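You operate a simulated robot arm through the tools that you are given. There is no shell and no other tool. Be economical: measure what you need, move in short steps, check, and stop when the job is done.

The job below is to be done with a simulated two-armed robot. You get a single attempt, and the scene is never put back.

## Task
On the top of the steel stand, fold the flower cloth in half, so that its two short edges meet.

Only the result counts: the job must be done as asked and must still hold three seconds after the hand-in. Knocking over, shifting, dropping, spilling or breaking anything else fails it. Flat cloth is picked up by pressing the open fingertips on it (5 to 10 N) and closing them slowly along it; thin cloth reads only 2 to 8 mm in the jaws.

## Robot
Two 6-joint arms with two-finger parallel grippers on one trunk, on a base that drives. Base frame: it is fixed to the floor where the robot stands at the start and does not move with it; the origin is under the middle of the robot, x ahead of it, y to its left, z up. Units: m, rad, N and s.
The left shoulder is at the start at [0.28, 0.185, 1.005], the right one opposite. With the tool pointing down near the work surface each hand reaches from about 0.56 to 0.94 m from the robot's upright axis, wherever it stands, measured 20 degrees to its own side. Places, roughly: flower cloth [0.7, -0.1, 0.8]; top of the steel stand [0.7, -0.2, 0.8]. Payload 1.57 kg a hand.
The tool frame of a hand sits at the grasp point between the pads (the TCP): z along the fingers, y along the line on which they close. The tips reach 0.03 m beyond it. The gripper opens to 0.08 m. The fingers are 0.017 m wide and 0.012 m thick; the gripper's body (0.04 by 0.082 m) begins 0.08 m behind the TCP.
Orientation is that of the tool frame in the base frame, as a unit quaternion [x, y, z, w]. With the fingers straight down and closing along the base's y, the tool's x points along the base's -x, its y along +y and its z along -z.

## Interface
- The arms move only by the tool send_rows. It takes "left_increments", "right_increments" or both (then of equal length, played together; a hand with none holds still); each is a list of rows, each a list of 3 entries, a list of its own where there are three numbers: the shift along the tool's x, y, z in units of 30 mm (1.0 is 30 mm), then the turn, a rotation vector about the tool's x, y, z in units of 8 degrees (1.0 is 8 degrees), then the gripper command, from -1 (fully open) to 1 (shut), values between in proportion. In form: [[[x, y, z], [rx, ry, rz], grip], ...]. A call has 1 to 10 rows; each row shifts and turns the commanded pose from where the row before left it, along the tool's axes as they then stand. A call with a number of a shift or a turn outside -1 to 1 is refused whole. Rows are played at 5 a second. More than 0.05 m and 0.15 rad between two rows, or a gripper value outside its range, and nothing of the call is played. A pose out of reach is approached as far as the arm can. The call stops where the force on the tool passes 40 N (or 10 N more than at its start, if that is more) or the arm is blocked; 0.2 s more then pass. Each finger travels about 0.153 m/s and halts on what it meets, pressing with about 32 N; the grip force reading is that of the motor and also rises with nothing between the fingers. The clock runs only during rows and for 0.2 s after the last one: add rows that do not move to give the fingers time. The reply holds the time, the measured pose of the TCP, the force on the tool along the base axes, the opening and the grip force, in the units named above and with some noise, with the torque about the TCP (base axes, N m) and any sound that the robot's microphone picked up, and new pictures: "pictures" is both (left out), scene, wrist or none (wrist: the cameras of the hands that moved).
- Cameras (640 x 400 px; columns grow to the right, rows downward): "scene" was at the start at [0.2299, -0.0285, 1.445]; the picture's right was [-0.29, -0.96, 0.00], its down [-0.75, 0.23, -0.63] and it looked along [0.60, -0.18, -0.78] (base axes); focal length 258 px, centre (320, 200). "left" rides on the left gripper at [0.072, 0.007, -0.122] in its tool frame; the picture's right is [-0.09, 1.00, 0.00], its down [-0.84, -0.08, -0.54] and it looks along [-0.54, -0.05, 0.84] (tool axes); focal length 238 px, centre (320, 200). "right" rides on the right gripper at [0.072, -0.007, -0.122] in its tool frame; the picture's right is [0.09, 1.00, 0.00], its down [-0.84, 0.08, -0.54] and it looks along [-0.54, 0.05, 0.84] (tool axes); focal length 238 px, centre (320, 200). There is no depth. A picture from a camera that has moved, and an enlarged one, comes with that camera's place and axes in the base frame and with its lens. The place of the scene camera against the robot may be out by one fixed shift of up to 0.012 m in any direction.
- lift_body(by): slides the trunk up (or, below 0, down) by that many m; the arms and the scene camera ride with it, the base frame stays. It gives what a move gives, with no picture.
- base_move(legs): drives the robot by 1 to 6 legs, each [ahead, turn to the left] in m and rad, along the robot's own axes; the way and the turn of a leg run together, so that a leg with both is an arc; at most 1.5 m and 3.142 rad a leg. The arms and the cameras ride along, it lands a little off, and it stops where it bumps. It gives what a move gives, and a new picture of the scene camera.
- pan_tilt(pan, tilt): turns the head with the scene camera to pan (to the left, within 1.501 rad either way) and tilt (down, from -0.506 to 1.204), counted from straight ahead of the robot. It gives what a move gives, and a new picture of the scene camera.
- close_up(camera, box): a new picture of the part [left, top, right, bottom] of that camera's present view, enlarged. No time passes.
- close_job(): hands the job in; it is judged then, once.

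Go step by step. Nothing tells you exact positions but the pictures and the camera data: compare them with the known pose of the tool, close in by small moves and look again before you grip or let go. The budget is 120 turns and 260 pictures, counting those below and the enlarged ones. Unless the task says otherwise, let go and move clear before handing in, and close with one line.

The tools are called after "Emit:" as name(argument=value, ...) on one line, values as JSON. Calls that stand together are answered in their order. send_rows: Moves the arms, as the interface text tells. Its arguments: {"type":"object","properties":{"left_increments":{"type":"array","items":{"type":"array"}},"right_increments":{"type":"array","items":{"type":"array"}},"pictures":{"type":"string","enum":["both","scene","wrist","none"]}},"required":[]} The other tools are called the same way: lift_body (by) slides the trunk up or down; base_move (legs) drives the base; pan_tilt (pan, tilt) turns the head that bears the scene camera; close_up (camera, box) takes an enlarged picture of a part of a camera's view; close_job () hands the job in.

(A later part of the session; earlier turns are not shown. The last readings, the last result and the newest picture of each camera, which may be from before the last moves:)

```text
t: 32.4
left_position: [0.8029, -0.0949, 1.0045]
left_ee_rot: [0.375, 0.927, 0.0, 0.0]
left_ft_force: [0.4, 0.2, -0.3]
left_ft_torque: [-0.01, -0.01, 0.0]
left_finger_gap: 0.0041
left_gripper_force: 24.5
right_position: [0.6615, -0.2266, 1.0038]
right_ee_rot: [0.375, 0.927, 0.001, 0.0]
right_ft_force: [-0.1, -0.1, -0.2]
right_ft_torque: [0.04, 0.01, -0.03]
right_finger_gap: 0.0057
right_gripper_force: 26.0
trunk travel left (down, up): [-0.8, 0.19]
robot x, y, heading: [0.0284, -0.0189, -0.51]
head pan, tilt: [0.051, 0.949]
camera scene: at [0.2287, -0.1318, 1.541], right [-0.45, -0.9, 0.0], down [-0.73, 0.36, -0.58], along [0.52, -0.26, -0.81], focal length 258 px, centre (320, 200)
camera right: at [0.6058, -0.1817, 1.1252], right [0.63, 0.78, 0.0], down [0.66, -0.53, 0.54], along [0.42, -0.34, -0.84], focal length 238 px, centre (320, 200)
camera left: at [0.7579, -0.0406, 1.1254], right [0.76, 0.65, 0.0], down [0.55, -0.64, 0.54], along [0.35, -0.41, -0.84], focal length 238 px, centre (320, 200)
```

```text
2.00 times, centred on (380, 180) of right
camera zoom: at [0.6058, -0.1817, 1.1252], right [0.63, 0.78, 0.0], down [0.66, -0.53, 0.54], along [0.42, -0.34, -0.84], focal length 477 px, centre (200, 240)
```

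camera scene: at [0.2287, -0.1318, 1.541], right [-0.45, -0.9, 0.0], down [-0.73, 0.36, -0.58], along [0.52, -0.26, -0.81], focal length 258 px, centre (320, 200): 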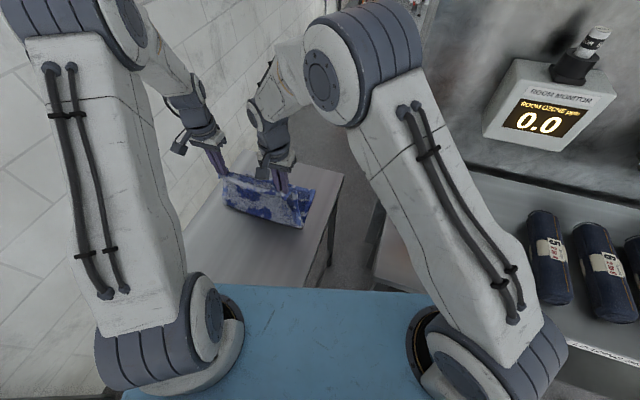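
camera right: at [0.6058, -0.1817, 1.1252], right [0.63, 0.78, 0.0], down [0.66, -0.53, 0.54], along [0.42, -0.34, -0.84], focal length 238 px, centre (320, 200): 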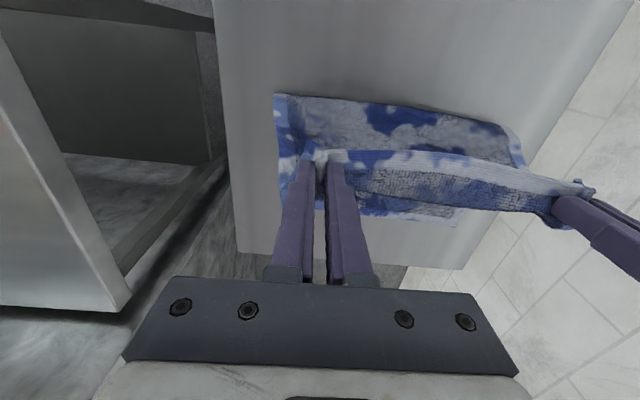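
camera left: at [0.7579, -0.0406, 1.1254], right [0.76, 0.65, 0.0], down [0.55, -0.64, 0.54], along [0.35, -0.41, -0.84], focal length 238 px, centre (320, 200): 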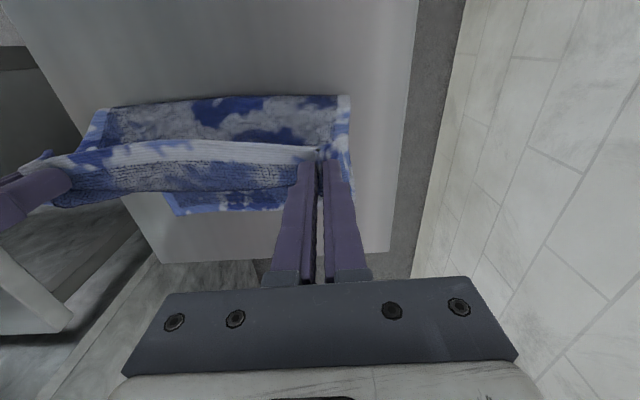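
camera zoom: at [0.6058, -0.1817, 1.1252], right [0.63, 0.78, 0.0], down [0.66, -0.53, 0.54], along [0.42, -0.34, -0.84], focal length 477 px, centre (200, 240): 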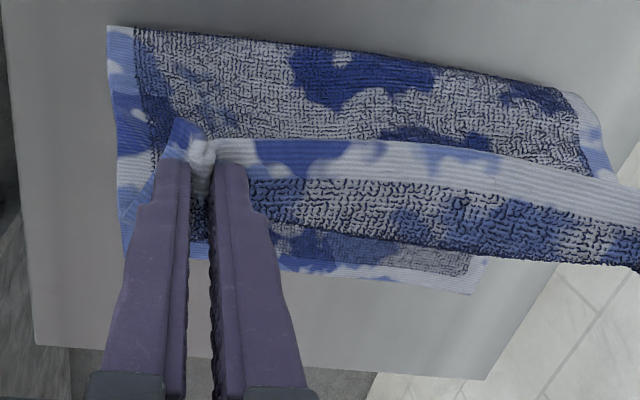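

Far corners are now A≈[0.937, -0.167] and B≈[0.736, -0.362]. Both hands have about 0.132 m to go forward; I carry them there and stop just above the lower layer.

Emit:
send_rows(left_increments=[[[-1, 0, 0.4], [0, 0, 0], 1], [[-1, 0, 0.6], [0, 0, 0], 1], [[-1, 0, 0.8], [0, 0, 0], 1], [[-0.9, 0, 0.9], [0, 0, 0], 1], [[-0.5, 0, 0.9], [0, 0, 0], 1], [[-0.2, 0, 0.55], [0, 0, 0], 1], [[0, 0, 0], [0, 0, 0], 1]], right_increments=[[[-1, -0.03, 0.4], [0, 0, 0], 1], [[-1, -0.03, 0.6], [0, 0, 0], 1], [[-1, -0.03, 0.8], [0, 0, 0], 1], [[-0.9, -0.03, 0.9], [0, 0, 0], 1], [[-0.5, 0, 0.9], [0, 0, 0], 1], [[-0.2, 0, 0.55], [0, 0, 0], 1], [[0, 0, 0], [0, 0, 0], 1]])

Emit:
close_up(camera="scene", box=[200, 120, 360, 220])

```text
t: 34.0
left_position: [0.9043, -0.1932, 0.8774]
left_ee_rot: [0.375, 0.927, 0.0, 0.0]
left_ft_force: [-0.5, -1.2, -0.3]
left_ft_torque: [-0.01, -0.03, -0.01]
left_finger_gap: 0.0039
left_gripper_force: 25.2
right_position: [0.7596, -0.3257, 0.8784]
right_ee_rot: [0.375, 0.927, 0.0, 0.0]
right_ft_force: [-0.1, 0.1, 0.6]
right_ft_torque: [0.04, -0.03, -0.01]
right_finger_gap: 0.0058
right_gripper_force: 26.7
trunk travel left (down, up): [-0.8, 0.19]
robot x, y, heading: [0.0302, -0.0145, -0.511]
head pan, tilt: [0.051, 0.949]
camera scene: at [0.2292, -0.1321, 1.5409], right [-0.45, -0.9, 0.0], down [-0.73, 0.36, -0.58], along [0.52, -0.26, -0.81], focal length 258 px, centre (320, 200)
camera right: at [0.7035, -0.2805, 1.0012], right [0.62, 0.78, 0.0], down [0.66, -0.53, 0.54], along [0.42, -0.34, -0.84], focal length 238 px, centre (320, 200)
camera left: at [0.8578, -0.1375, 1.0], right [0.76, 0.65, 0.0], down [0.55, -0.64, 0.54], along [0.35, -0.41, -0.84], focal length 238 px, centre (320, 200)
```

scene: 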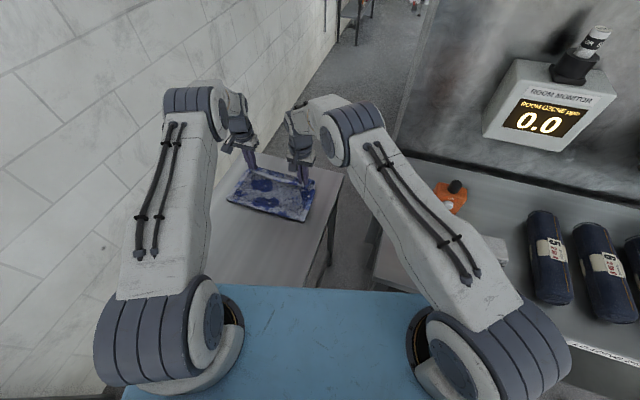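
right: 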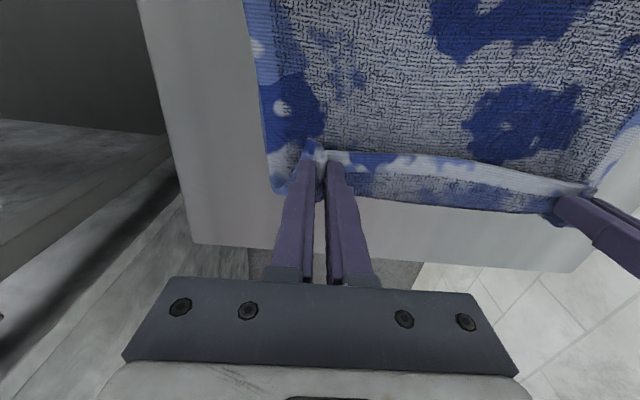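
left: 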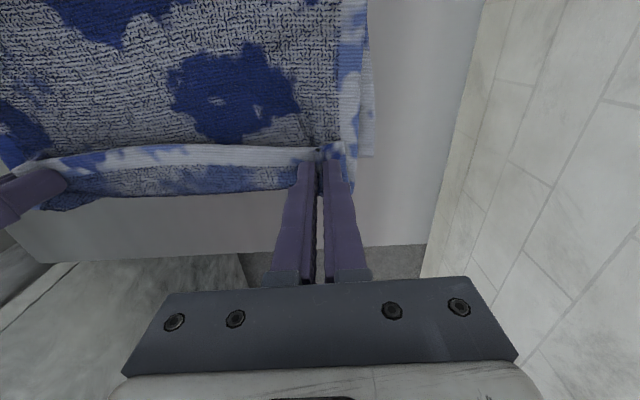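

```text
4.00 times, centred on (280, 170) of scene
camera zoom: at [0.2292, -0.1321, 1.5409], right [-0.45, -0.9, 0.0], down [-0.73, 0.36, -0.58], along [0.52, -0.26, -0.81], focal length 1034 px, centre (480, 320)
```

zoom: 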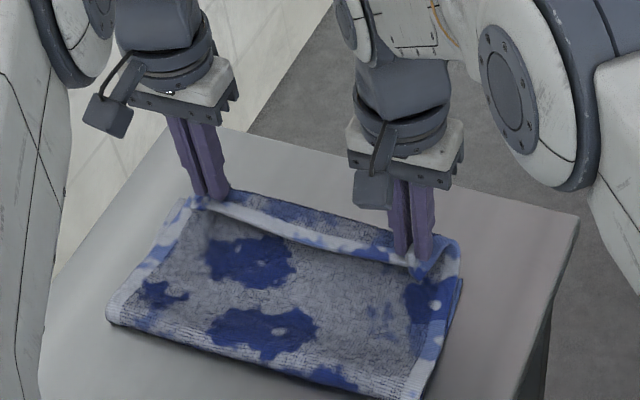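

The pinched hem still points back toward the robot with the cloth curling forward beneath it. I raise the hands a little and tilt the fingers so the hem turns up and over before letting go.

Emit:
send_rows(left_increments=[[[0, 0, -0.7], [0, 0, 0], 1], [[-0.15, 0, 0], [0, 1, 0], 1], [[-0.15, 0, 0], [0, 1, 0], 1], [[-0.15, 0, 0], [0, 1, 0], 1], [[-0.15, 0, 0], [0, 1, 0], 1], [[0, 0, 0], [0, 0, 0], 1]], right_increments=[[[0, 0, -0.7], [0, 0, 0], 1], [[-0.15, 0, 0], [0, 1, 0], 1], [[-0.15, 0, 0], [0, 1, 0], 1], [[-0.15, 0, 0], [0, 1, 0], 1], [[-0.15, 0, 0], [0, 1, 0], 1], [[0, 0, 0], [0, 0, 0], 1]])

Emit:
close_up(camera="scene", box=[200, 120, 360, 220])

```text
t: 35.4
left_position: [0.831, -0.1712, 0.9118]
left_ee_rot: [0.36, 0.891, 0.104, -0.256]
left_ft_force: [-0.3, -1.7, -0.3]
left_ft_torque: [-0.05, 0.01, 0.06]
left_finger_gap: 0.0038
left_gripper_force: 24.6
left hand out of reach, approached as far as the arm can: row 3, 4, 5
right_position: [0.7268, -0.3346, 0.9105]
right_ee_rot: [0.366, 0.907, 0.078, -0.193]
right_ft_force: [0.9, 1.7, -1.1]
right_ft_torque: [0.02, -0.05, -0.03]
right_finger_gap: 0.006
right_gripper_force: 26.0
right hand out of reach, approached as far as the arm can: row 3, 4, 5
trunk travel left (down, up): [-0.8, 0.19]
robot x, y, heading: [0.0242, -0.0143, -0.509]
head pan, tilt: [0.051, 0.949]
camera scene: at [0.229, -0.132, 1.541], right [-0.45, -0.9, 0.0], down [-0.73, 0.36, -0.58], along [0.52, -0.26, -0.81], focal length 258 px, centre (320, 200)
camera right: at [0.7105, -0.3276, 1.0517], right [0.63, 0.77, 0.04], down [0.76, -0.63, 0.15], along [0.14, -0.07, -0.99], focal length 238 px, centre (320, 200)
camera left: at [0.8397, -0.1677, 1.0533], right [0.75, 0.66, -0.05], down [0.66, -0.75, 0.01], along [-0.03, -0.04, -1.0], focal length 238 px, centre (320, 200)
```

scene: 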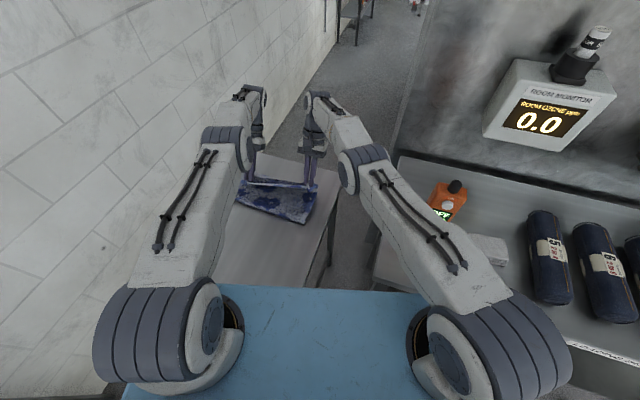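
right: 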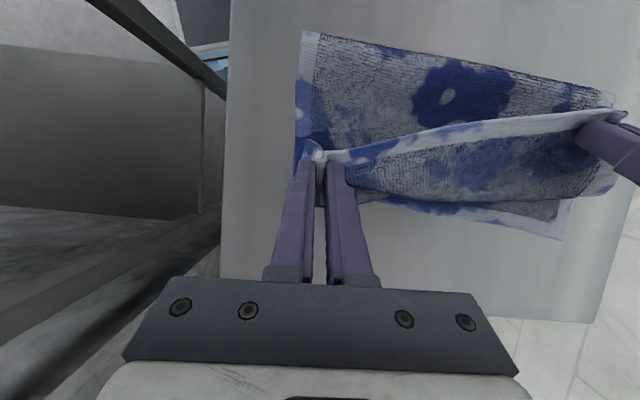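
left: 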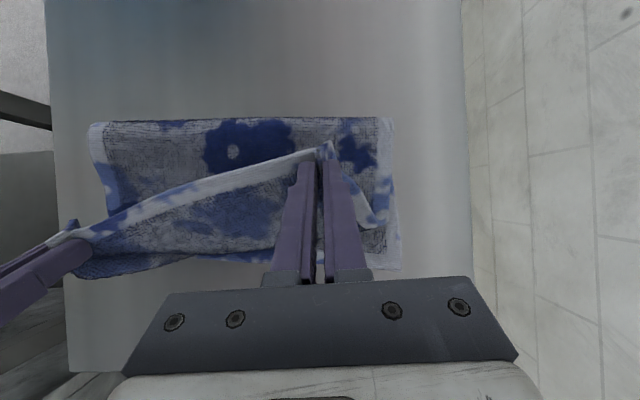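

```text
4.00 times, centred on (280, 170) of scene
camera zoom: at [0.229, -0.132, 1.541], right [-0.45, -0.9, 0.0], down [-0.73, 0.36, -0.58], along [0.52, -0.26, -0.81], focal length 1034 px, centre (480, 320)
```

zoom: 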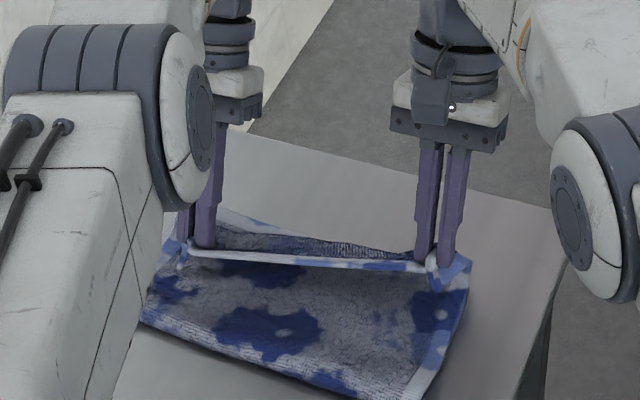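

Tilting runs out of reach at that distance, so I undo it and return to straight-down fingers.

Emit:
send_rows(left_increments=[[[0, 0, 0], [0, -1, 0], 1], [[0.15, 0, 0], [0, -1, 0], 1], [[0.15, 0, 0], [0, -1, 0], 1], [[0.15, 0, 0], [0, -1, 0], 1], [[0, 0, 0], [0, 0, 0], 1]], right_increments=[[[0, 0, 0], [0, -1, 0], 1], [[0.15, 0, 0], [0, -1, 0], 1], [[0.15, 0, 0], [0, -1, 0], 1], [[0.15, 0, 0], [0, -1, 0], 1], [[0, 0, 0], [0, 0, 0], 1]])

```text
t: 36.6
left_position: [0.823, -0.1589, 0.9155]
left_ee_rot: [0.374, 0.927, 0.0, 0.001]
left_ft_force: [0.4, 0.1, 0.0]
left_ft_torque: [0.02, -0.01, 0.03]
left_finger_gap: 0.0037
left_gripper_force: 24.8
right_position: [0.822, -0.3326, 0.9215]
right_ee_rot: [0.374, 0.925, -0.027, 0.065]
right_ft_force: [-0.2, 0.5, -0.9]
right_ft_torque: [-0.01, -0.03, -0.04]
right_finger_gap: 0.0055
right_gripper_force: 25.7
right hand out of reach, approached as far as the arm can: row 1, 2, 3, 4
trunk travel left (down, up): [-0.8, 0.19]
robot x, y, heading: [0.0281, -0.0096, -0.504]
head pan, tilt: [0.051, 0.949]
camera scene: at [0.2289, -0.1318, 1.541], right [-0.45, -0.9, 0.0], down [-0.73, 0.36, -0.58], along [0.52, -0.26, -0.81], focal length 258 px, centre (320, 200)
camera right: at [0.7535, -0.2754, 1.0341], right [0.63, 0.78, -0.01], down [0.6, -0.47, 0.65], along [0.5, -0.42, -0.76], focal length 238 px, centre (320, 200)
camera left: at [0.7767, -0.1054, 1.0374], right [0.76, 0.65, 0.0], down [0.55, -0.64, 0.54], along [0.35, -0.41, -0.84], focal length 238 px, centre (320, 200)
```

scene: 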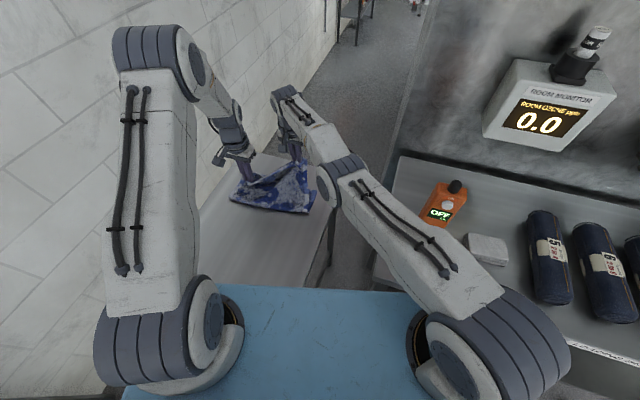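
right: 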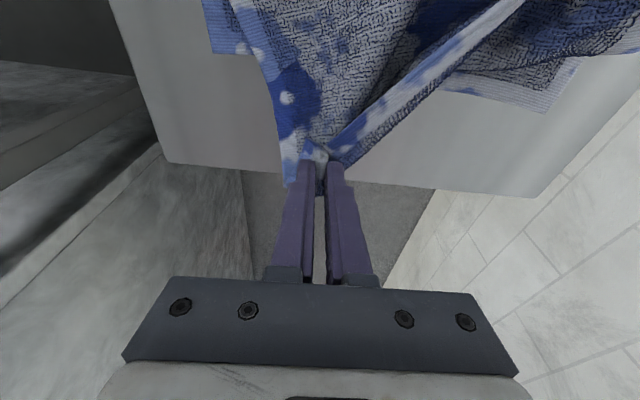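
left: 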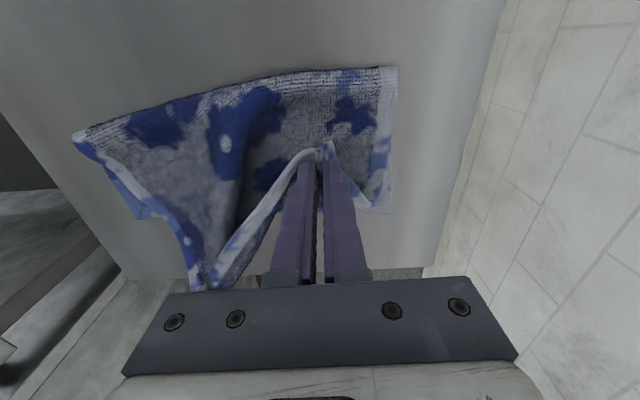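

The right hand overshot forward and pulled the cloth. I bring it straight back and set it vertical again.

Emit:
send_rows(right_increments=[[[1, 0, 0], [0, 0, 0], 1], [[1, 0, 0], [0, 0, 0], 1], [[1, 0, 0], [0, 0, 0], 1]])

```text
t: 37.4
left_position: [0.8231, -0.1601, 0.9154]
left_ee_rot: [0.375, 0.927, 0.0, 0.001]
left_ft_force: [1.1, -0.4, 0.4]
left_ft_torque: [0.02, 0.0, -0.02]
left_finger_gap: 0.0038
left_gripper_force: 24.8
right_position: [0.816, -0.2687, 0.9027]
right_ee_rot: [0.374, 0.925, -0.027, 0.064]
right_ft_force: [0.8, 1.4, -0.8]
right_ft_torque: [0.02, -0.02, 0.0]
right_finger_gap: 0.0058
right_gripper_force: 26.0
right hand out of reach, approached as far as the arm can: row 1, 2, 3
trunk travel left (down, up): [-0.8, 0.19]
robot x, y, heading: [0.0286, -0.0172, -0.51]
head pan, tilt: [0.051, 0.949]
camera scene: at [0.229, -0.1321, 1.541], right [-0.45, -0.9, 0.0], down [-0.73, 0.36, -0.58], along [0.52, -0.26, -0.81], focal length 258 px, centre (320, 200)
camera right: at [0.7475, -0.2115, 1.014], right [0.63, 0.78, -0.01], down [0.6, -0.47, 0.65], along [0.5, -0.42, -0.76], focal length 238 px, centre (320, 200)
```

scene: 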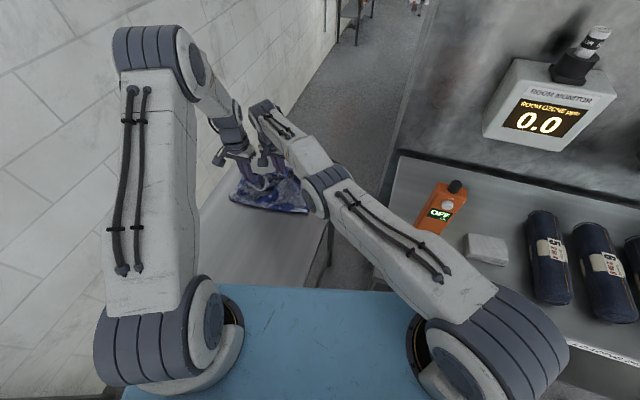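
right: 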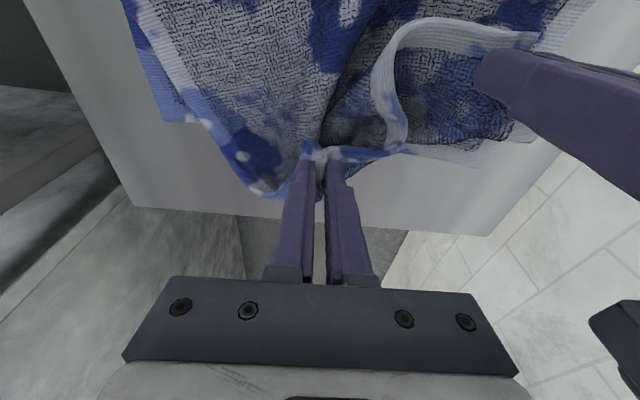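

The command is still beyond the right arm's reach; I draw it back and away from the left hand.

Emit:
send_rows(right_increments=[[[0.3, -1, 0], [0, 0, 0], 1], [[0.5, -1, 0], [0, 0, 0], 1], [[0.7, -1, 0], [0, 0, 0], 1]])

```text
t: 38.2
left_position: [0.8236, -0.1626, 0.9157]
left_ee_rot: [0.374, 0.928, 0.0, 0.0]
left_ft_force: [0.0, -0.1, -0.4]
left_ft_torque: [-0.01, -0.02, 0.0]
left_finger_gap: 0.004
left_gripper_force: 24.8
right_position: [0.7238, -0.3019, 0.8986]
right_ee_rot: [0.374, 0.925, -0.024, 0.068]
right_ft_force: [0.3, -0.6, 0.8]
right_ft_torque: [0.02, -0.03, -0.02]
right_finger_gap: 0.0049
right_gripper_force: 25.6
right hand out of reach, approached as far as the arm can: row 1
trunk travel left (down, up): [-0.8, 0.19]
robot x, y, heading: [0.025, -0.0177, -0.51]
head pan, tilt: [0.051, 0.949]
camera scene: at [0.229, -0.1323, 1.541], right [-0.45, -0.9, 0.0], down [-0.73, 0.36, -0.58], along [0.52, -0.26, -0.81], focal length 258 px, centre (320, 200)
camera right: at [0.6547, -0.2444, 1.0081], right [0.63, 0.78, -0.01], down [0.59, -0.47, 0.66], along [0.51, -0.42, -0.75], focal length 238 px, centre (320, 200)
```

scene: 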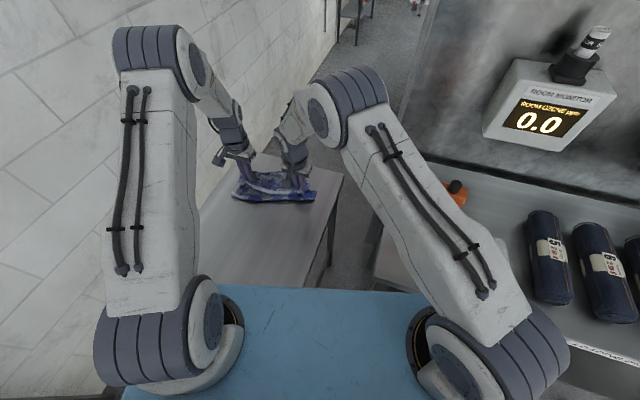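
right: 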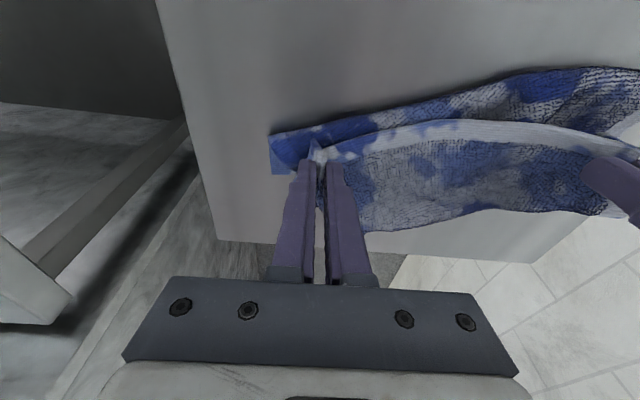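

The right hand is under control again. I make it vertical, line it up with the left, and raise both to inspect the lower layer.

Emit:
send_rows(right_increments=[[[0.2, -0.2, -0.3], [0, 1, 0], 1], [[0.2, -0.3, -0.6], [0, 0, 0], 1], [[0.2, -0.3, -0.9], [0, 0, 0], 1], [[0.2, -0.1, -0.9], [0, 0, 0], 1], [[0, 0, 0], [0, 0, 0], 1]], left_increments=[[[0, 0, 0], [0, 0, 0], 1], [[0, 0, -0.5], [0, 0, 0], 1], [[0, 0, -0.8], [0, 0, 0], 1], [[0, 0, -0.8], [0, 0, 0], 1], [[0, 0, 0], [0, 0, 0], 1]])

Emit:
close_up(camera="scene", box=[200, 120, 360, 220])

```text
t: 39.4
left_position: [0.8208, -0.1624, 0.9789]
left_ee_rot: [0.374, 0.927, 0.0, 0.0]
left_ft_force: [-2.0, -1.4, -0.6]
left_ft_torque: [-0.02, 0.03, 0.01]
left_finger_gap: 0.0037
left_gripper_force: 24.3
right_position: [0.6847, -0.3039, 0.9775]
right_ee_rot: [0.375, 0.927, 0.0, 0.001]
right_ft_force: [1.3, 1.1, 1.0]
right_ft_torque: [0.05, -0.05, -0.01]
right_finger_gap: 0.0052
right_gripper_force: 24.6
trunk travel left (down, up): [-0.8, 0.19]
robot x, y, heading: [0.0279, -0.0172, -0.515]
head pan, tilt: [0.051, 0.949]
camera scene: at [0.2287, -0.1319, 1.541], right [-0.45, -0.9, 0.0], down [-0.73, 0.36, -0.58], along [0.52, -0.26, -0.81], focal length 258 px, centre (320, 200)
camera right: at [0.6277, -0.2583, 1.0992], right [0.63, 0.78, 0.0], down [0.66, -0.53, 0.54], along [0.42, -0.34, -0.84], focal length 238 px, centre (320, 200)
camera left: at [0.775, -0.1074, 1.1005], right [0.76, 0.65, 0.0], down [0.55, -0.64, 0.54], along [0.35, -0.41, -0.84], focal length 238 px, centre (320, 200)
```

scene: 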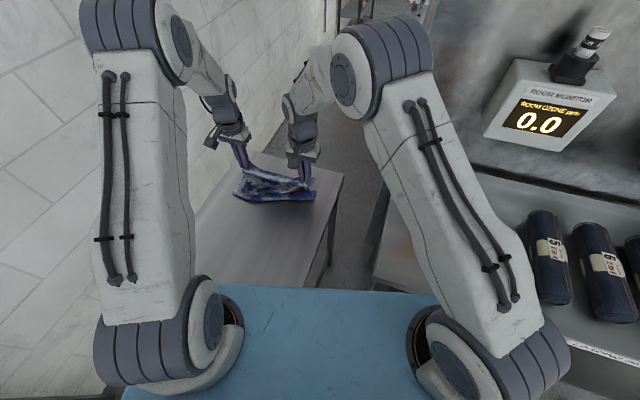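
right: 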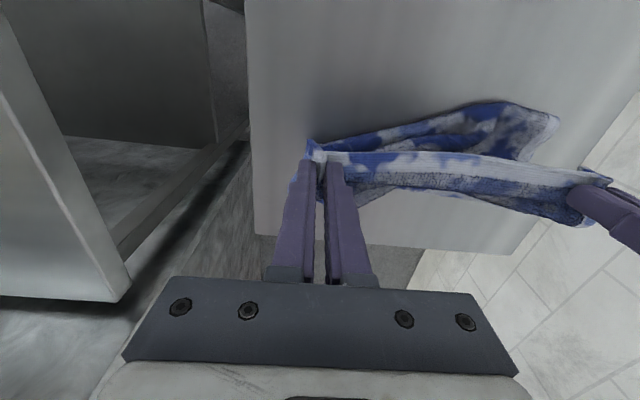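
left: 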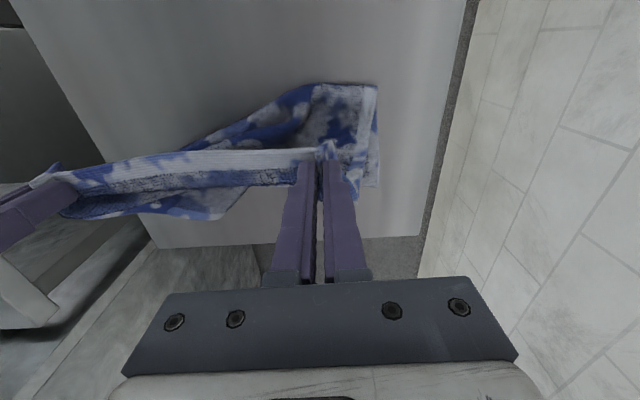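

```text
4.00 times, centred on (280, 170) of scene
camera zoom: at [0.2287, -0.1319, 1.541], right [-0.45, -0.9, 0.0], down [-0.73, 0.36, -0.58], along [0.52, -0.26, -0.81], focal length 1034 px, centre (480, 320)
```

zoom: 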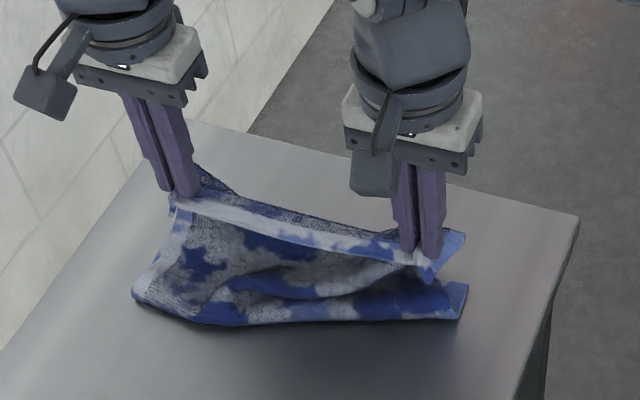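

The lower layer got rucked up. I'll lift the whole cloth by its edge to hang free, then lay it afresh: free edge down near the robot side, hands going forward for the lower half, then back for the upper half, so the held hem naturally points outward.

Emit:
send_rows(left_increments=[[[0.3, 0, -0.8], [0, 0, 0], 1], [[0.35, 0, -1], [0, 0, 0], 1], [[0.35, 0, -1], [0, 0, 0], 1], [[0.35, 0, -1], [0, 0, 0], 1], [[0.35, 0, -1], [0, 0, 0], 1], [[0.35, 0, -1], [0, 0, 0], 1], [[0.35, 0, -1], [0, 0, 0], 1], [[0.35, 0, -1], [0, 0, 0], 1], [[0.35, 0, -1], [0, 0, 0], 1], [[0, 0, 0], [0, 0, 0], 1]], right_increments=[[[0.3, 0, -0.8], [0, 0, 0], 1], [[0.35, 0, -1], [0, 0, 0], 1], [[0.35, 0, -1], [0, 0, 0], 1], [[0.35, 0, -1], [0, 0, 0], 1], [[0.35, 0, -1], [0, 0, 0], 1], [[0.35, 0, -1], [0, 0, 0], 1], [[0.35, 0, -1], [0, 0, 0], 1], [[0.35, 0, -1], [0, 0, 0], 1], [[0.35, 0, -1], [0, 0, 0], 1], [[0, 0, 0], [0, 0, 0], 1]])

```text
t: 41.6
left_position: [0.754, -0.0987, 1.2416]
left_ee_rot: [0.374, 0.927, 0.0, 0.0]
left_ft_force: [-0.9, -1.5, -0.9]
left_ft_torque: [-0.03, 0.04, 0.01]
left_finger_gap: 0.0037
left_gripper_force: 24.0
right_position: [0.6158, -0.2393, 1.2438]
right_ee_rot: [0.375, 0.927, -0.001, 0.001]
right_ft_force: [1.4, 1.5, 0.1]
right_ft_torque: [0.06, -0.07, 0.0]
right_finger_gap: 0.0051
right_gripper_force: 25.8
trunk travel left (down, up): [-0.8, 0.19]
robot x, y, heading: [0.0279, -0.0142, -0.509]
head pan, tilt: [0.051, 0.949]
camera scene: at [0.2286, -0.1319, 1.541], right [-0.45, -0.9, 0.0], down [-0.73, 0.36, -0.58], along [0.52, -0.26, -0.81], focal length 258 px, centre (320, 200)
camera right: at [0.5595, -0.1934, 1.3651], right [0.63, 0.78, 0.0], down [0.66, -0.53, 0.54], along [0.42, -0.34, -0.84], focal length 238 px, centre (320, 200)
camera left: at [0.7072, -0.0432, 1.3637], right [0.76, 0.65, 0.0], down [0.55, -0.64, 0.54], along [0.35, -0.41, -0.84], focal length 238 px, centre (320, 200)
```

scene: 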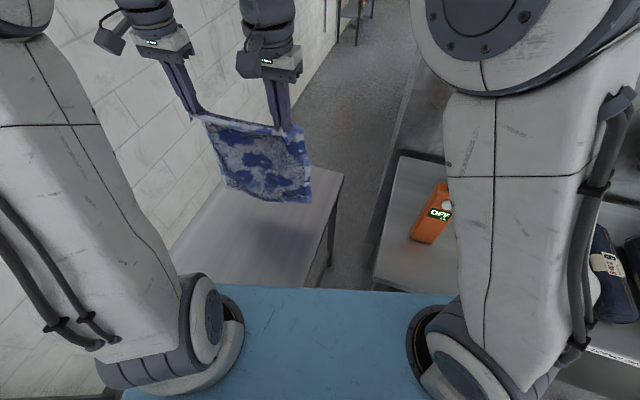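
right: 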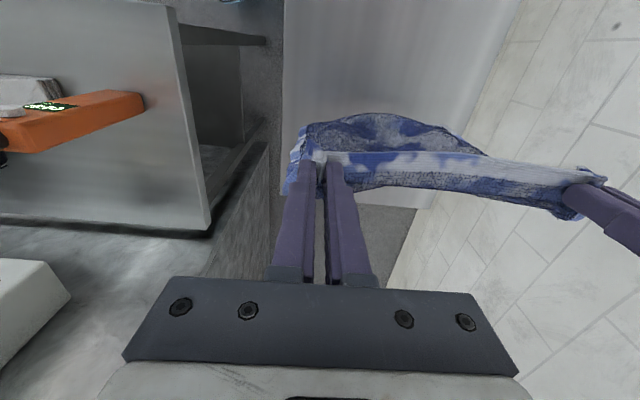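
left: 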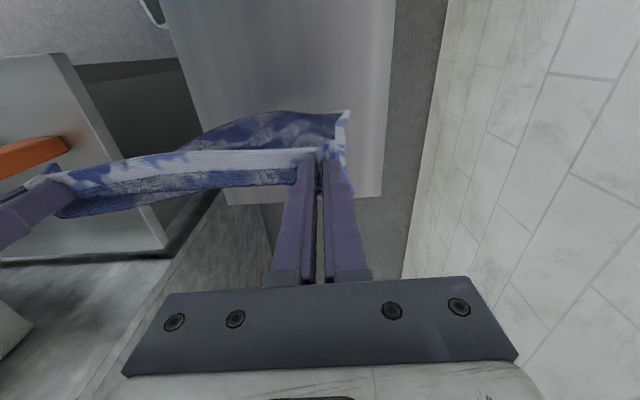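

The cloth hangs free from both hands. I enlarge to see how its lower edge hangs.

Emit:
close_up(camera="scene", box=[160, 80, 360, 280])

```text
2.00 times, centred on (260, 180) of scene
camera zoom: at [0.2286, -0.1319, 1.541], right [-0.45, -0.9, 0.0], down [-0.73, 0.36, -0.58], along [0.52, -0.26, -0.81], focal length 517 px, centre (440, 240)
```

zoom: 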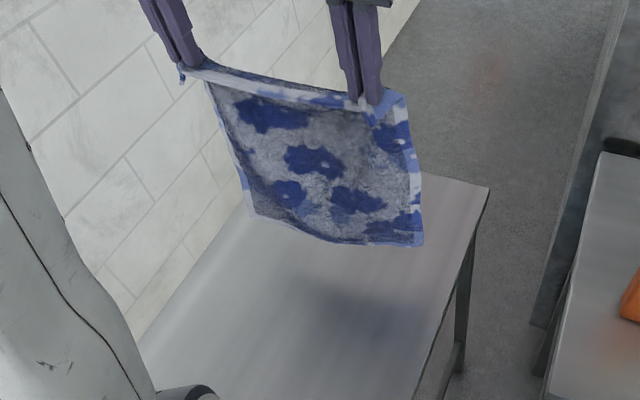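

The cloth hangs slanting slightly forward, with its lower edge just above the stand. I move both hands back about 12 cm so the free edge will land nearer the robot.

Emit:
send_rows(left_increments=[[[0.4, 0, 0], [0, 0, 0], 1], [[0.8, 0, 0], [0, 0, 0], 1], [[0.8, 0, 0], [0, 0, 0], 1], [[0.8, 0, 0], [0, 0, 0], 1], [[0.8, 0, 0], [0, 0, 0], 1], [[0.3, 0, 0], [0, 0, 0], 1], [[0, 0, 0], [0, 0, 0], 1], [[0, 0, 0], [0, 0, 0], 1]], right_increments=[[[0.4, 0, 0], [0, 0, 0], 1], [[0.8, 0, 0], [0, 0, 0], 1], [[0.8, 0, 0], [0, 0, 0], 1], [[0.8, 0, 0], [0, 0, 0], 1], [[0.8, 0, 0], [0, 0, 0], 1], [[0.3, 0, 0], [0, 0, 0], 1], [[0, 0, 0], [0, 0, 0], 1], [[0, 0, 0], [0, 0, 0], 1]])

Emit:
close_up(camera="scene", box=[160, 80, 360, 280])

```text
t: 43.4
left_position: [0.6689, -0.0142, 1.2425]
left_ee_rot: [0.375, 0.927, -0.001, 0.001]
left_ft_force: [-1.1, -2.0, 0.0]
left_ft_torque: [-0.06, 0.01, 0.0]
left_finger_gap: 0.0038
left_gripper_force: 24.2
right_position: [0.5332, -0.1563, 1.2425]
right_ee_rot: [0.375, 0.927, 0.0, 0.0]
right_ft_force: [0.2, 0.7, 0.0]
right_ft_torque: [0.07, -0.06, -0.01]
right_finger_gap: 0.0049
right_gripper_force: 25.6
trunk travel left (down, up): [-0.8, 0.19]
robot x, y, heading: [0.0246, -0.0146, -0.512]
head pan, tilt: [0.051, 0.949]
camera scene: at [0.229, -0.132, 1.5409], right [-0.45, -0.9, 0.0], down [-0.73, 0.36, -0.58], along [0.52, -0.26, -0.81], focal length 258 px, centre (320, 200)
camera right: at [0.4771, -0.1109, 1.3644], right [0.63, 0.78, 0.0], down [0.66, -0.53, 0.54], along [0.42, -0.34, -0.84], focal length 238 px, centre (320, 200)
camera left: at [0.6237, 0.0403, 1.3636], right [0.76, 0.65, 0.0], down [0.55, -0.64, 0.54], along [0.35, -0.41, -0.84], focal length 238 px, centre (320, 200)
```

scene: 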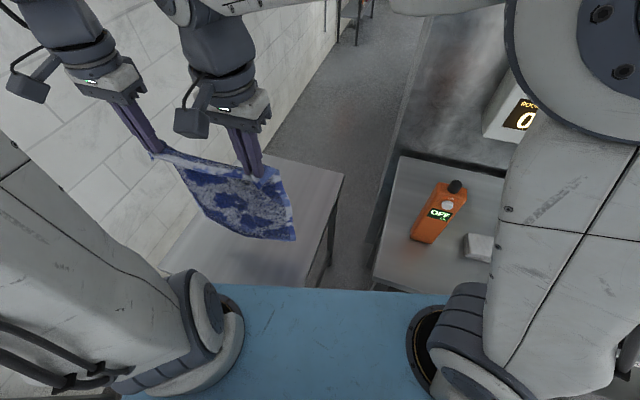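
right: 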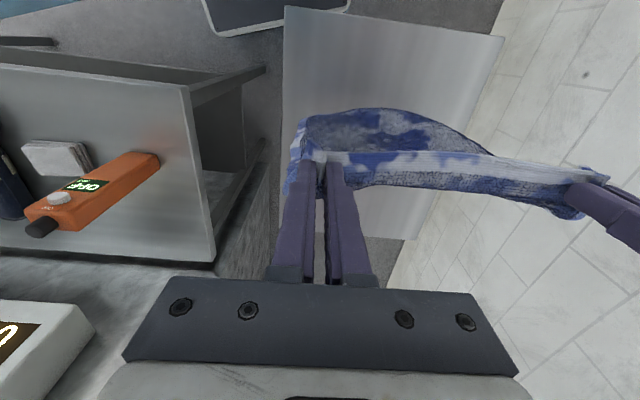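
left: 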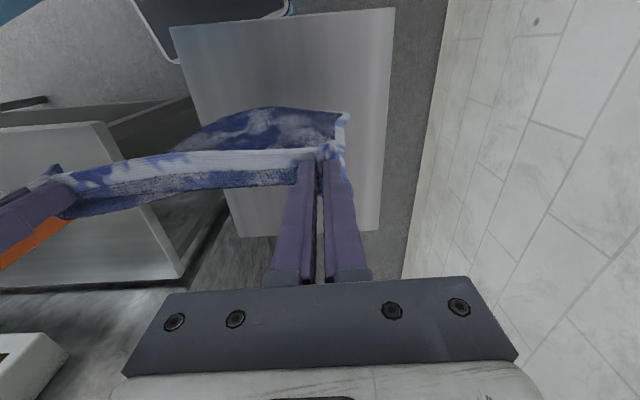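

```text
2.00 times, centred on (260, 180) of scene
camera zoom: at [0.229, -0.132, 1.5409], right [-0.45, -0.9, 0.0], down [-0.73, 0.36, -0.58], along [0.52, -0.26, -0.81], focal length 517 px, centre (440, 240)
```

zoom: 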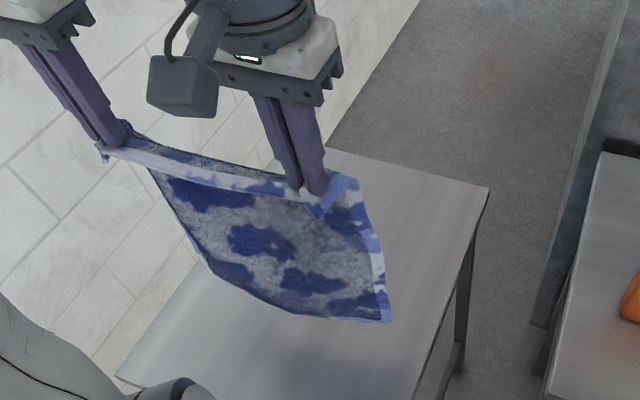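

The lower edge hangs near s≈0.56 just above the top. I now lower while moving forward so the lower half lays out away from the robot, then check.

Emit:
send_rows(left_increments=[[[-0.3, 0, 1], [0, 0, 0], 1], [[-0.7, 0, 1], [0, 0, 0], 1], [[-0.9, 0, 0.9], [0, 0, 0], 1], [[-0.9, 0, 0.8], [0, 0, 0], 1], [[-0.9, 0, 0.8], [0, 0, 0], 1], [[-0.8, 0, 0.8], [0, 0, 0], 1], [[0, 0, 0], [0, 0, 0], 1]], right_increments=[[[-0.3, 0, 1], [0, 0, 0], 1], [[-0.7, 0, 1], [0, 0, 0], 1], [[-0.9, 0, 0.9], [0, 0, 0], 1], [[-0.9, 0, 0.8], [0, 0, 0], 1], [[-0.9, 0, 0.8], [0, 0, 0], 1], [[-0.8, 0, 0.8], [0, 0, 0], 1], [[0, 0, 0], [0, 0, 0], 1]])

Emit:
close_up(camera="scene", box=[160, 120, 360, 280])

```text
t: 45.0
left_position: [0.7684, -0.1108, 1.0821]
left_ee_rot: [0.375, 0.927, 0.0, 0.0]
left_ft_force: [-2.0, -2.6, -1.1]
left_ft_torque: [-0.05, 0.04, 0.01]
left_finger_gap: 0.0038
left_gripper_force: 24.1
right_position: [0.6288, -0.25, 1.085]
right_ee_rot: [0.375, 0.927, 0.0, 0.0]
right_ft_force: [2.6, 2.4, -0.3]
right_ft_torque: [0.08, -0.06, 0.02]
right_finger_gap: 0.0051
right_gripper_force: 25.3
trunk travel left (down, up): [-0.8, 0.19]
robot x, y, heading: [0.0254, -0.015, -0.512]
head pan, tilt: [0.051, 0.949]
camera scene: at [0.2295, -0.1323, 1.5408], right [-0.45, -0.9, 0.0], down [-0.73, 0.36, -0.58], along [0.52, -0.26, -0.81], focal length 258 px, centre (320, 200)
camera right: at [0.5732, -0.2055, 1.2054], right [0.62, 0.78, 0.0], down [0.66, -0.53, 0.54], along [0.42, -0.34, -0.84], focal length 238 px, centre (320, 200)
camera left: at [0.7238, -0.0544, 1.2042], right [0.76, 0.65, 0.0], down [0.55, -0.64, 0.54], along [0.35, -0.41, -0.84], focal length 238 px, centre (320, 200)
```

scene: 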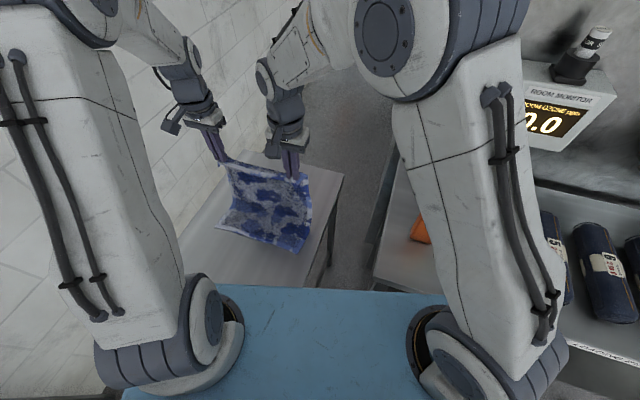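
right: 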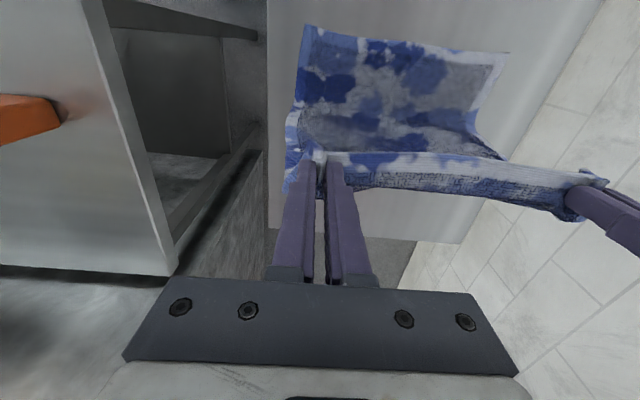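
left: 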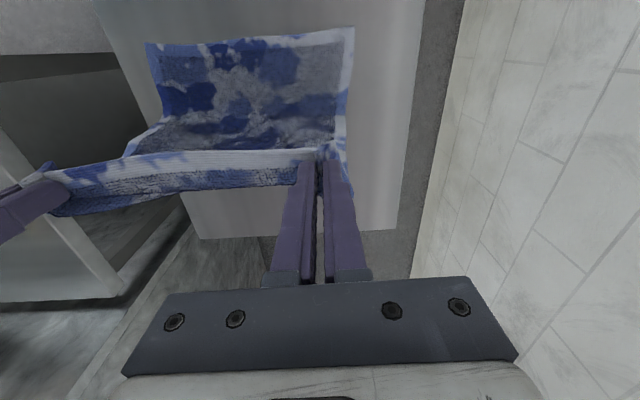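

```text
2.50 times, centred on (260, 200) of scene
camera zoom: at [0.2295, -0.1323, 1.5408], right [-0.45, -0.9, 0.0], down [-0.73, 0.36, -0.58], along [0.52, -0.26, -0.81], focal length 646 px, centre (470, 200)
```

zoom: 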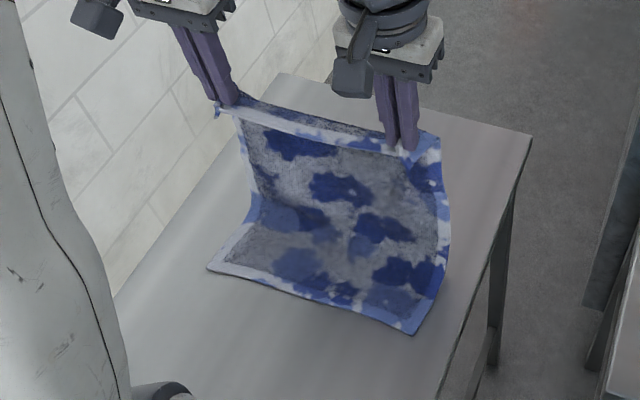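

The lower half is laying out neatly; free-edge corners are at s≈0.545. I continue forward to half length, then start back toward the robot, shifting 1 cm sideways to centre it.

Emit:
send_rows(left_increments=[[[-0.7, 0, 0.7], [0, 0, 0], 1], [[-0.7, 0, 0.7], [0, 0, 0], 1], [[-0.6, 0, 0.7], [0, 0, 0], 1], [[0.3, 0.07, 0.4], [0, 0, 0], 1], [[0.7, 0.07, 0.5], [0, 0, 0], 1], [[0.9, 0.07, 0.6], [0, 0, 0], 1], [[1, 0.07, 0.7], [0, 0, 0], 1], [[0.7, 0.05, 0.8], [0, 0, 0], 1], [[0, 0, 0], [0, 0, 0], 1]], right_increments=[[[-0.7, 0, 0.7], [0, 0, 0], 1], [[-0.7, 0, 0.7], [0, 0, 0], 1], [[-0.6, 0, 0.7], [0, 0, 0], 1], [[0.3, 0.07, 0.4], [0, 0, 0], 1], [[0.7, 0.07, 0.5], [0, 0, 0], 1], [[0.9, 0.07, 0.6], [0, 0, 0], 1], [[1, 0.07, 0.7], [0, 0, 0], 1], [[0.7, 0.05, 0.8], [0, 0, 0], 1], [[0, 0, 0], [0, 0, 0], 1]])

Emit:
close_up(camera="scene", box=[160, 120, 360, 280])

```text
t: 47.0
left_position: [0.7391, -0.0658, 0.9302]
left_ee_rot: [0.375, 0.927, 0.0, 0.0]
left_ft_force: [-1.5, -1.4, 0.0]
left_ft_torque: [-0.04, 0.03, -0.02]
left_finger_gap: 0.0037
left_gripper_force: 24.7
right_position: [0.602, -0.2091, 0.9291]
right_ee_rot: [0.374, 0.927, 0.0, 0.0]
right_ft_force: [1.7, 1.7, -0.1]
right_ft_torque: [0.06, -0.09, -0.01]
right_finger_gap: 0.0053
right_gripper_force: 25.9
trunk travel left (down, up): [-0.8, 0.19]
robot x, y, heading: [0.0278, -0.0136, -0.512]
head pan, tilt: [0.051, 0.949]
camera scene: at [0.2292, -0.1318, 1.5409], right [-0.45, -0.9, 0.0], down [-0.73, 0.36, -0.58], along [0.52, -0.26, -0.81], focal length 258 px, centre (320, 200)
camera right: at [0.546, -0.1638, 1.0507], right [0.63, 0.78, 0.0], down [0.66, -0.53, 0.54], along [0.42, -0.34, -0.84], focal length 238 px, centre (320, 200)
camera left: at [0.6936, -0.0117, 1.0513], right [0.76, 0.65, 0.0], down [0.55, -0.64, 0.54], along [0.35, -0.41, -0.84], focal length 238 px, centre (320, 200)
```

scene: 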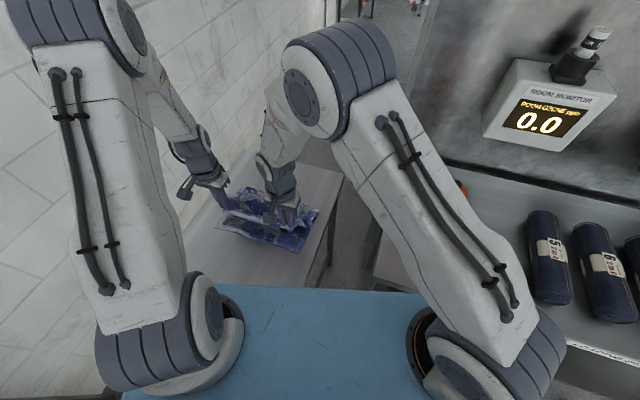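
right: 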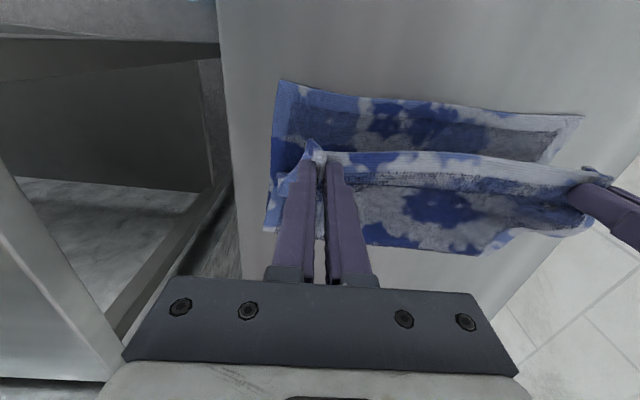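
left: 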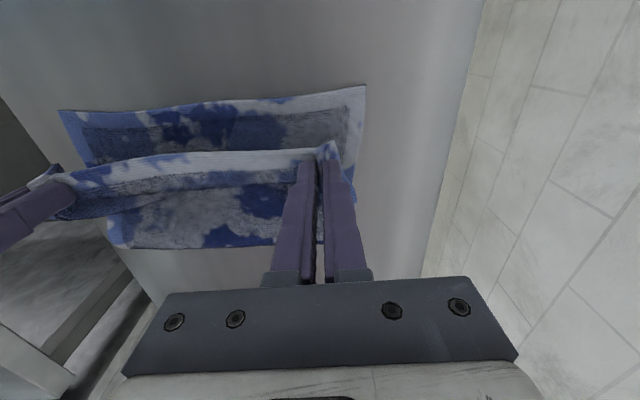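

```text
2.50 times, centred on (260, 200) of scene
camera zoom: at [0.2292, -0.1318, 1.5409], right [-0.45, -0.9, 0.0], down [-0.73, 0.36, -0.58], along [0.52, -0.26, -0.81], focal length 646 px, centre (470, 200)
```

zoom: 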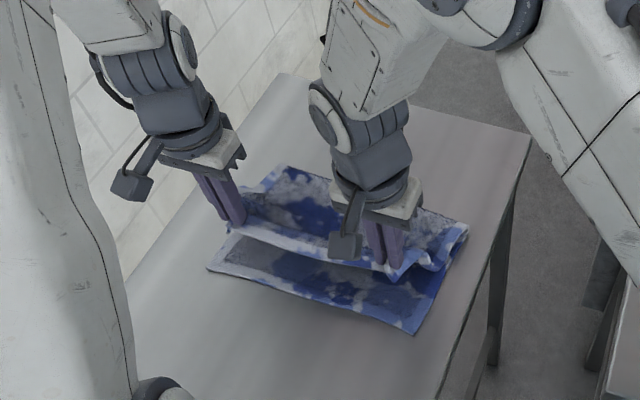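

The fold is forming correctly, with the held hem pointing toward the free edge. I move back the last 2–3 cm and lower to just above the lower layer.

Emit:
send_rows(left_increments=[[[0.4, 0, 0.5], [0, 0, 0], 1], [[0.25, 0, 0.6], [0, 0, 0], 1], [[0.1, 0, 0.6], [0, 0, 0], 1], [[0, 0, 0.4], [0, 0, 0], 1], [[0, 0, 0], [0, 0, 0], 1]], right_increments=[[[0.5, 0, 0.5], [0, 0, 0], 1], [[0.33, 0, 0.6], [0, 0, 0], 1], [[0.1, 0, 0.6], [0, 0, 0], 1], [[0, 0, 0.4], [0, 0, 0], 1], [[0, 0, 0], [0, 0, 0], 1]])

Emit:
close_up(camera="scene", box=[160, 120, 360, 280])

```text
t: 48.2
left_position: [0.7244, -0.0522, 0.8673]
left_ee_rot: [0.375, 0.927, 0.0, 0.0]
left_ft_force: [-1.3, -1.6, 0.2]
left_ft_torque: [-0.07, 0.04, 0.02]
left_finger_gap: 0.0037
left_gripper_force: 24.6
right_position: [0.5815, -0.191, 0.8672]
right_ee_rot: [0.375, 0.927, 0.0, 0.0]
right_ft_force: [2.1, 1.9, 0.5]
right_ft_torque: [0.08, -0.1, -0.05]
right_finger_gap: 0.0051
right_gripper_force: 25.1
trunk travel left (down, up): [-0.8, 0.19]
robot x, y, heading: [0.0265, -0.0133, -0.515]
head pan, tilt: [0.051, 0.949]
camera scene: at [0.2291, -0.132, 1.5409], right [-0.45, -0.9, 0.0], down [-0.73, 0.36, -0.58], along [0.52, -0.26, -0.81], focal length 258 px, centre (320, 200)
camera right: at [0.5261, -0.1455, 0.9894], right [0.63, 0.78, 0.0], down [0.66, -0.53, 0.54], along [0.42, -0.34, -0.84], focal length 238 px, centre (320, 200)
camera left: at [0.6782, 0.0023, 0.9891], right [0.76, 0.65, 0.0], down [0.55, -0.64, 0.54], along [0.35, -0.41, -0.84], focal length 238 px, centre (320, 200)
```

scene: 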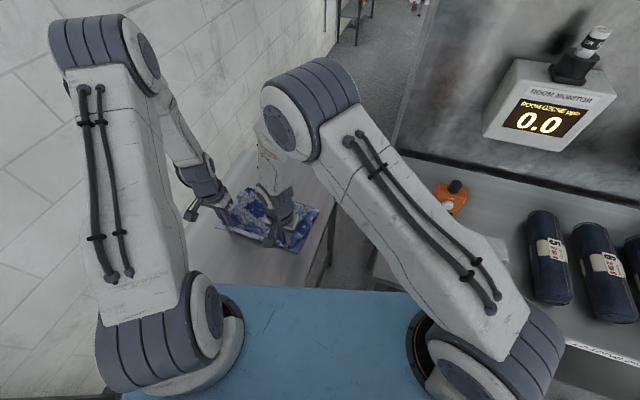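
right: 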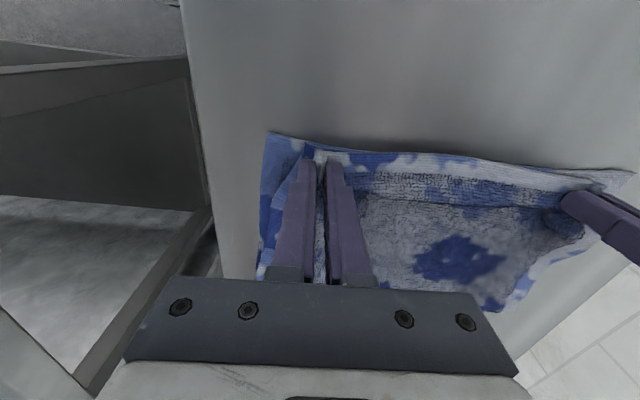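
left: 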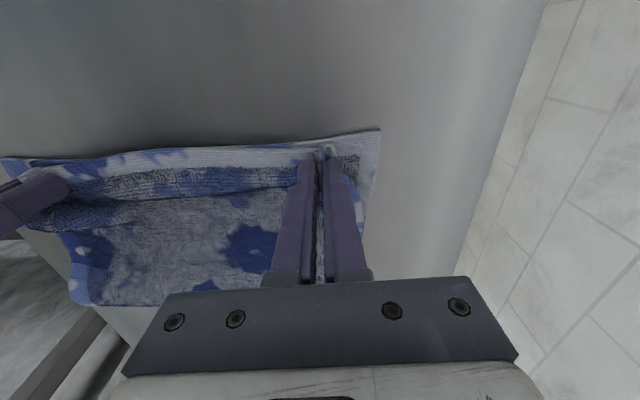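

```text
2.50 times, centred on (260, 200) of scene
camera zoom: at [0.2291, -0.132, 1.5409], right [-0.45, -0.9, 0.0], down [-0.73, 0.36, -0.58], along [0.52, -0.26, -0.81], focal length 646 px, centre (470, 200)
```

zoom: 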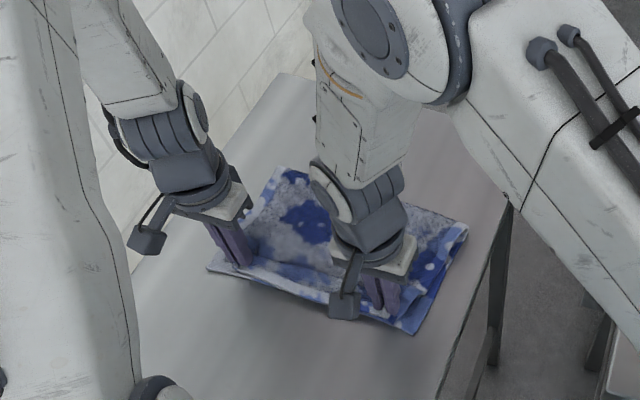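

Nearly there; a 4 mm correction back, slight spreading by the left, and lowering to contact.

Emit:
send_rows(left_increments=[[[0.13, 0.1, 0.15], [0, 0, 0], 1], [[0, 0.07, 0.15], [0, 0, 0], 1], [[0, 0, 0.07], [0, 0, 0], 1]], right_increments=[[[0.13, 0, 0.15], [0, 0, 0], 1], [[0, 0, 0.15], [0, 0, 0], 1], [[0, 0, 0.07], [0, 0, 0], 1]], pictures="none")

```text
t: 49.0
left_position: [0.7237, -0.0476, 0.8565]
left_ee_rot: [0.375, 0.927, 0.001, 0.0]
left_ft_force: [-5.6, -5.6, 11.5]
left_ft_torque: [-0.12, 0.24, 0.02]
left_finger_gap: 0.004
left_gripper_force: 24.8
right_position: [0.5797, -0.1882, 0.8568]
right_ee_rot: [0.375, 0.927, 0.0, 0.002]
right_ft_force: [3.7, 4.8, 5.9]
right_ft_torque: [0.14, -0.17, 0.04]
right_finger_gap: 0.0052
right_gripper_force: 25.0
trunk travel left (down, up): [-0.8, 0.19]
robot x, y, heading: [0.0268, -0.0139, -0.51]
head pan, tilt: [0.051, 0.949]
```

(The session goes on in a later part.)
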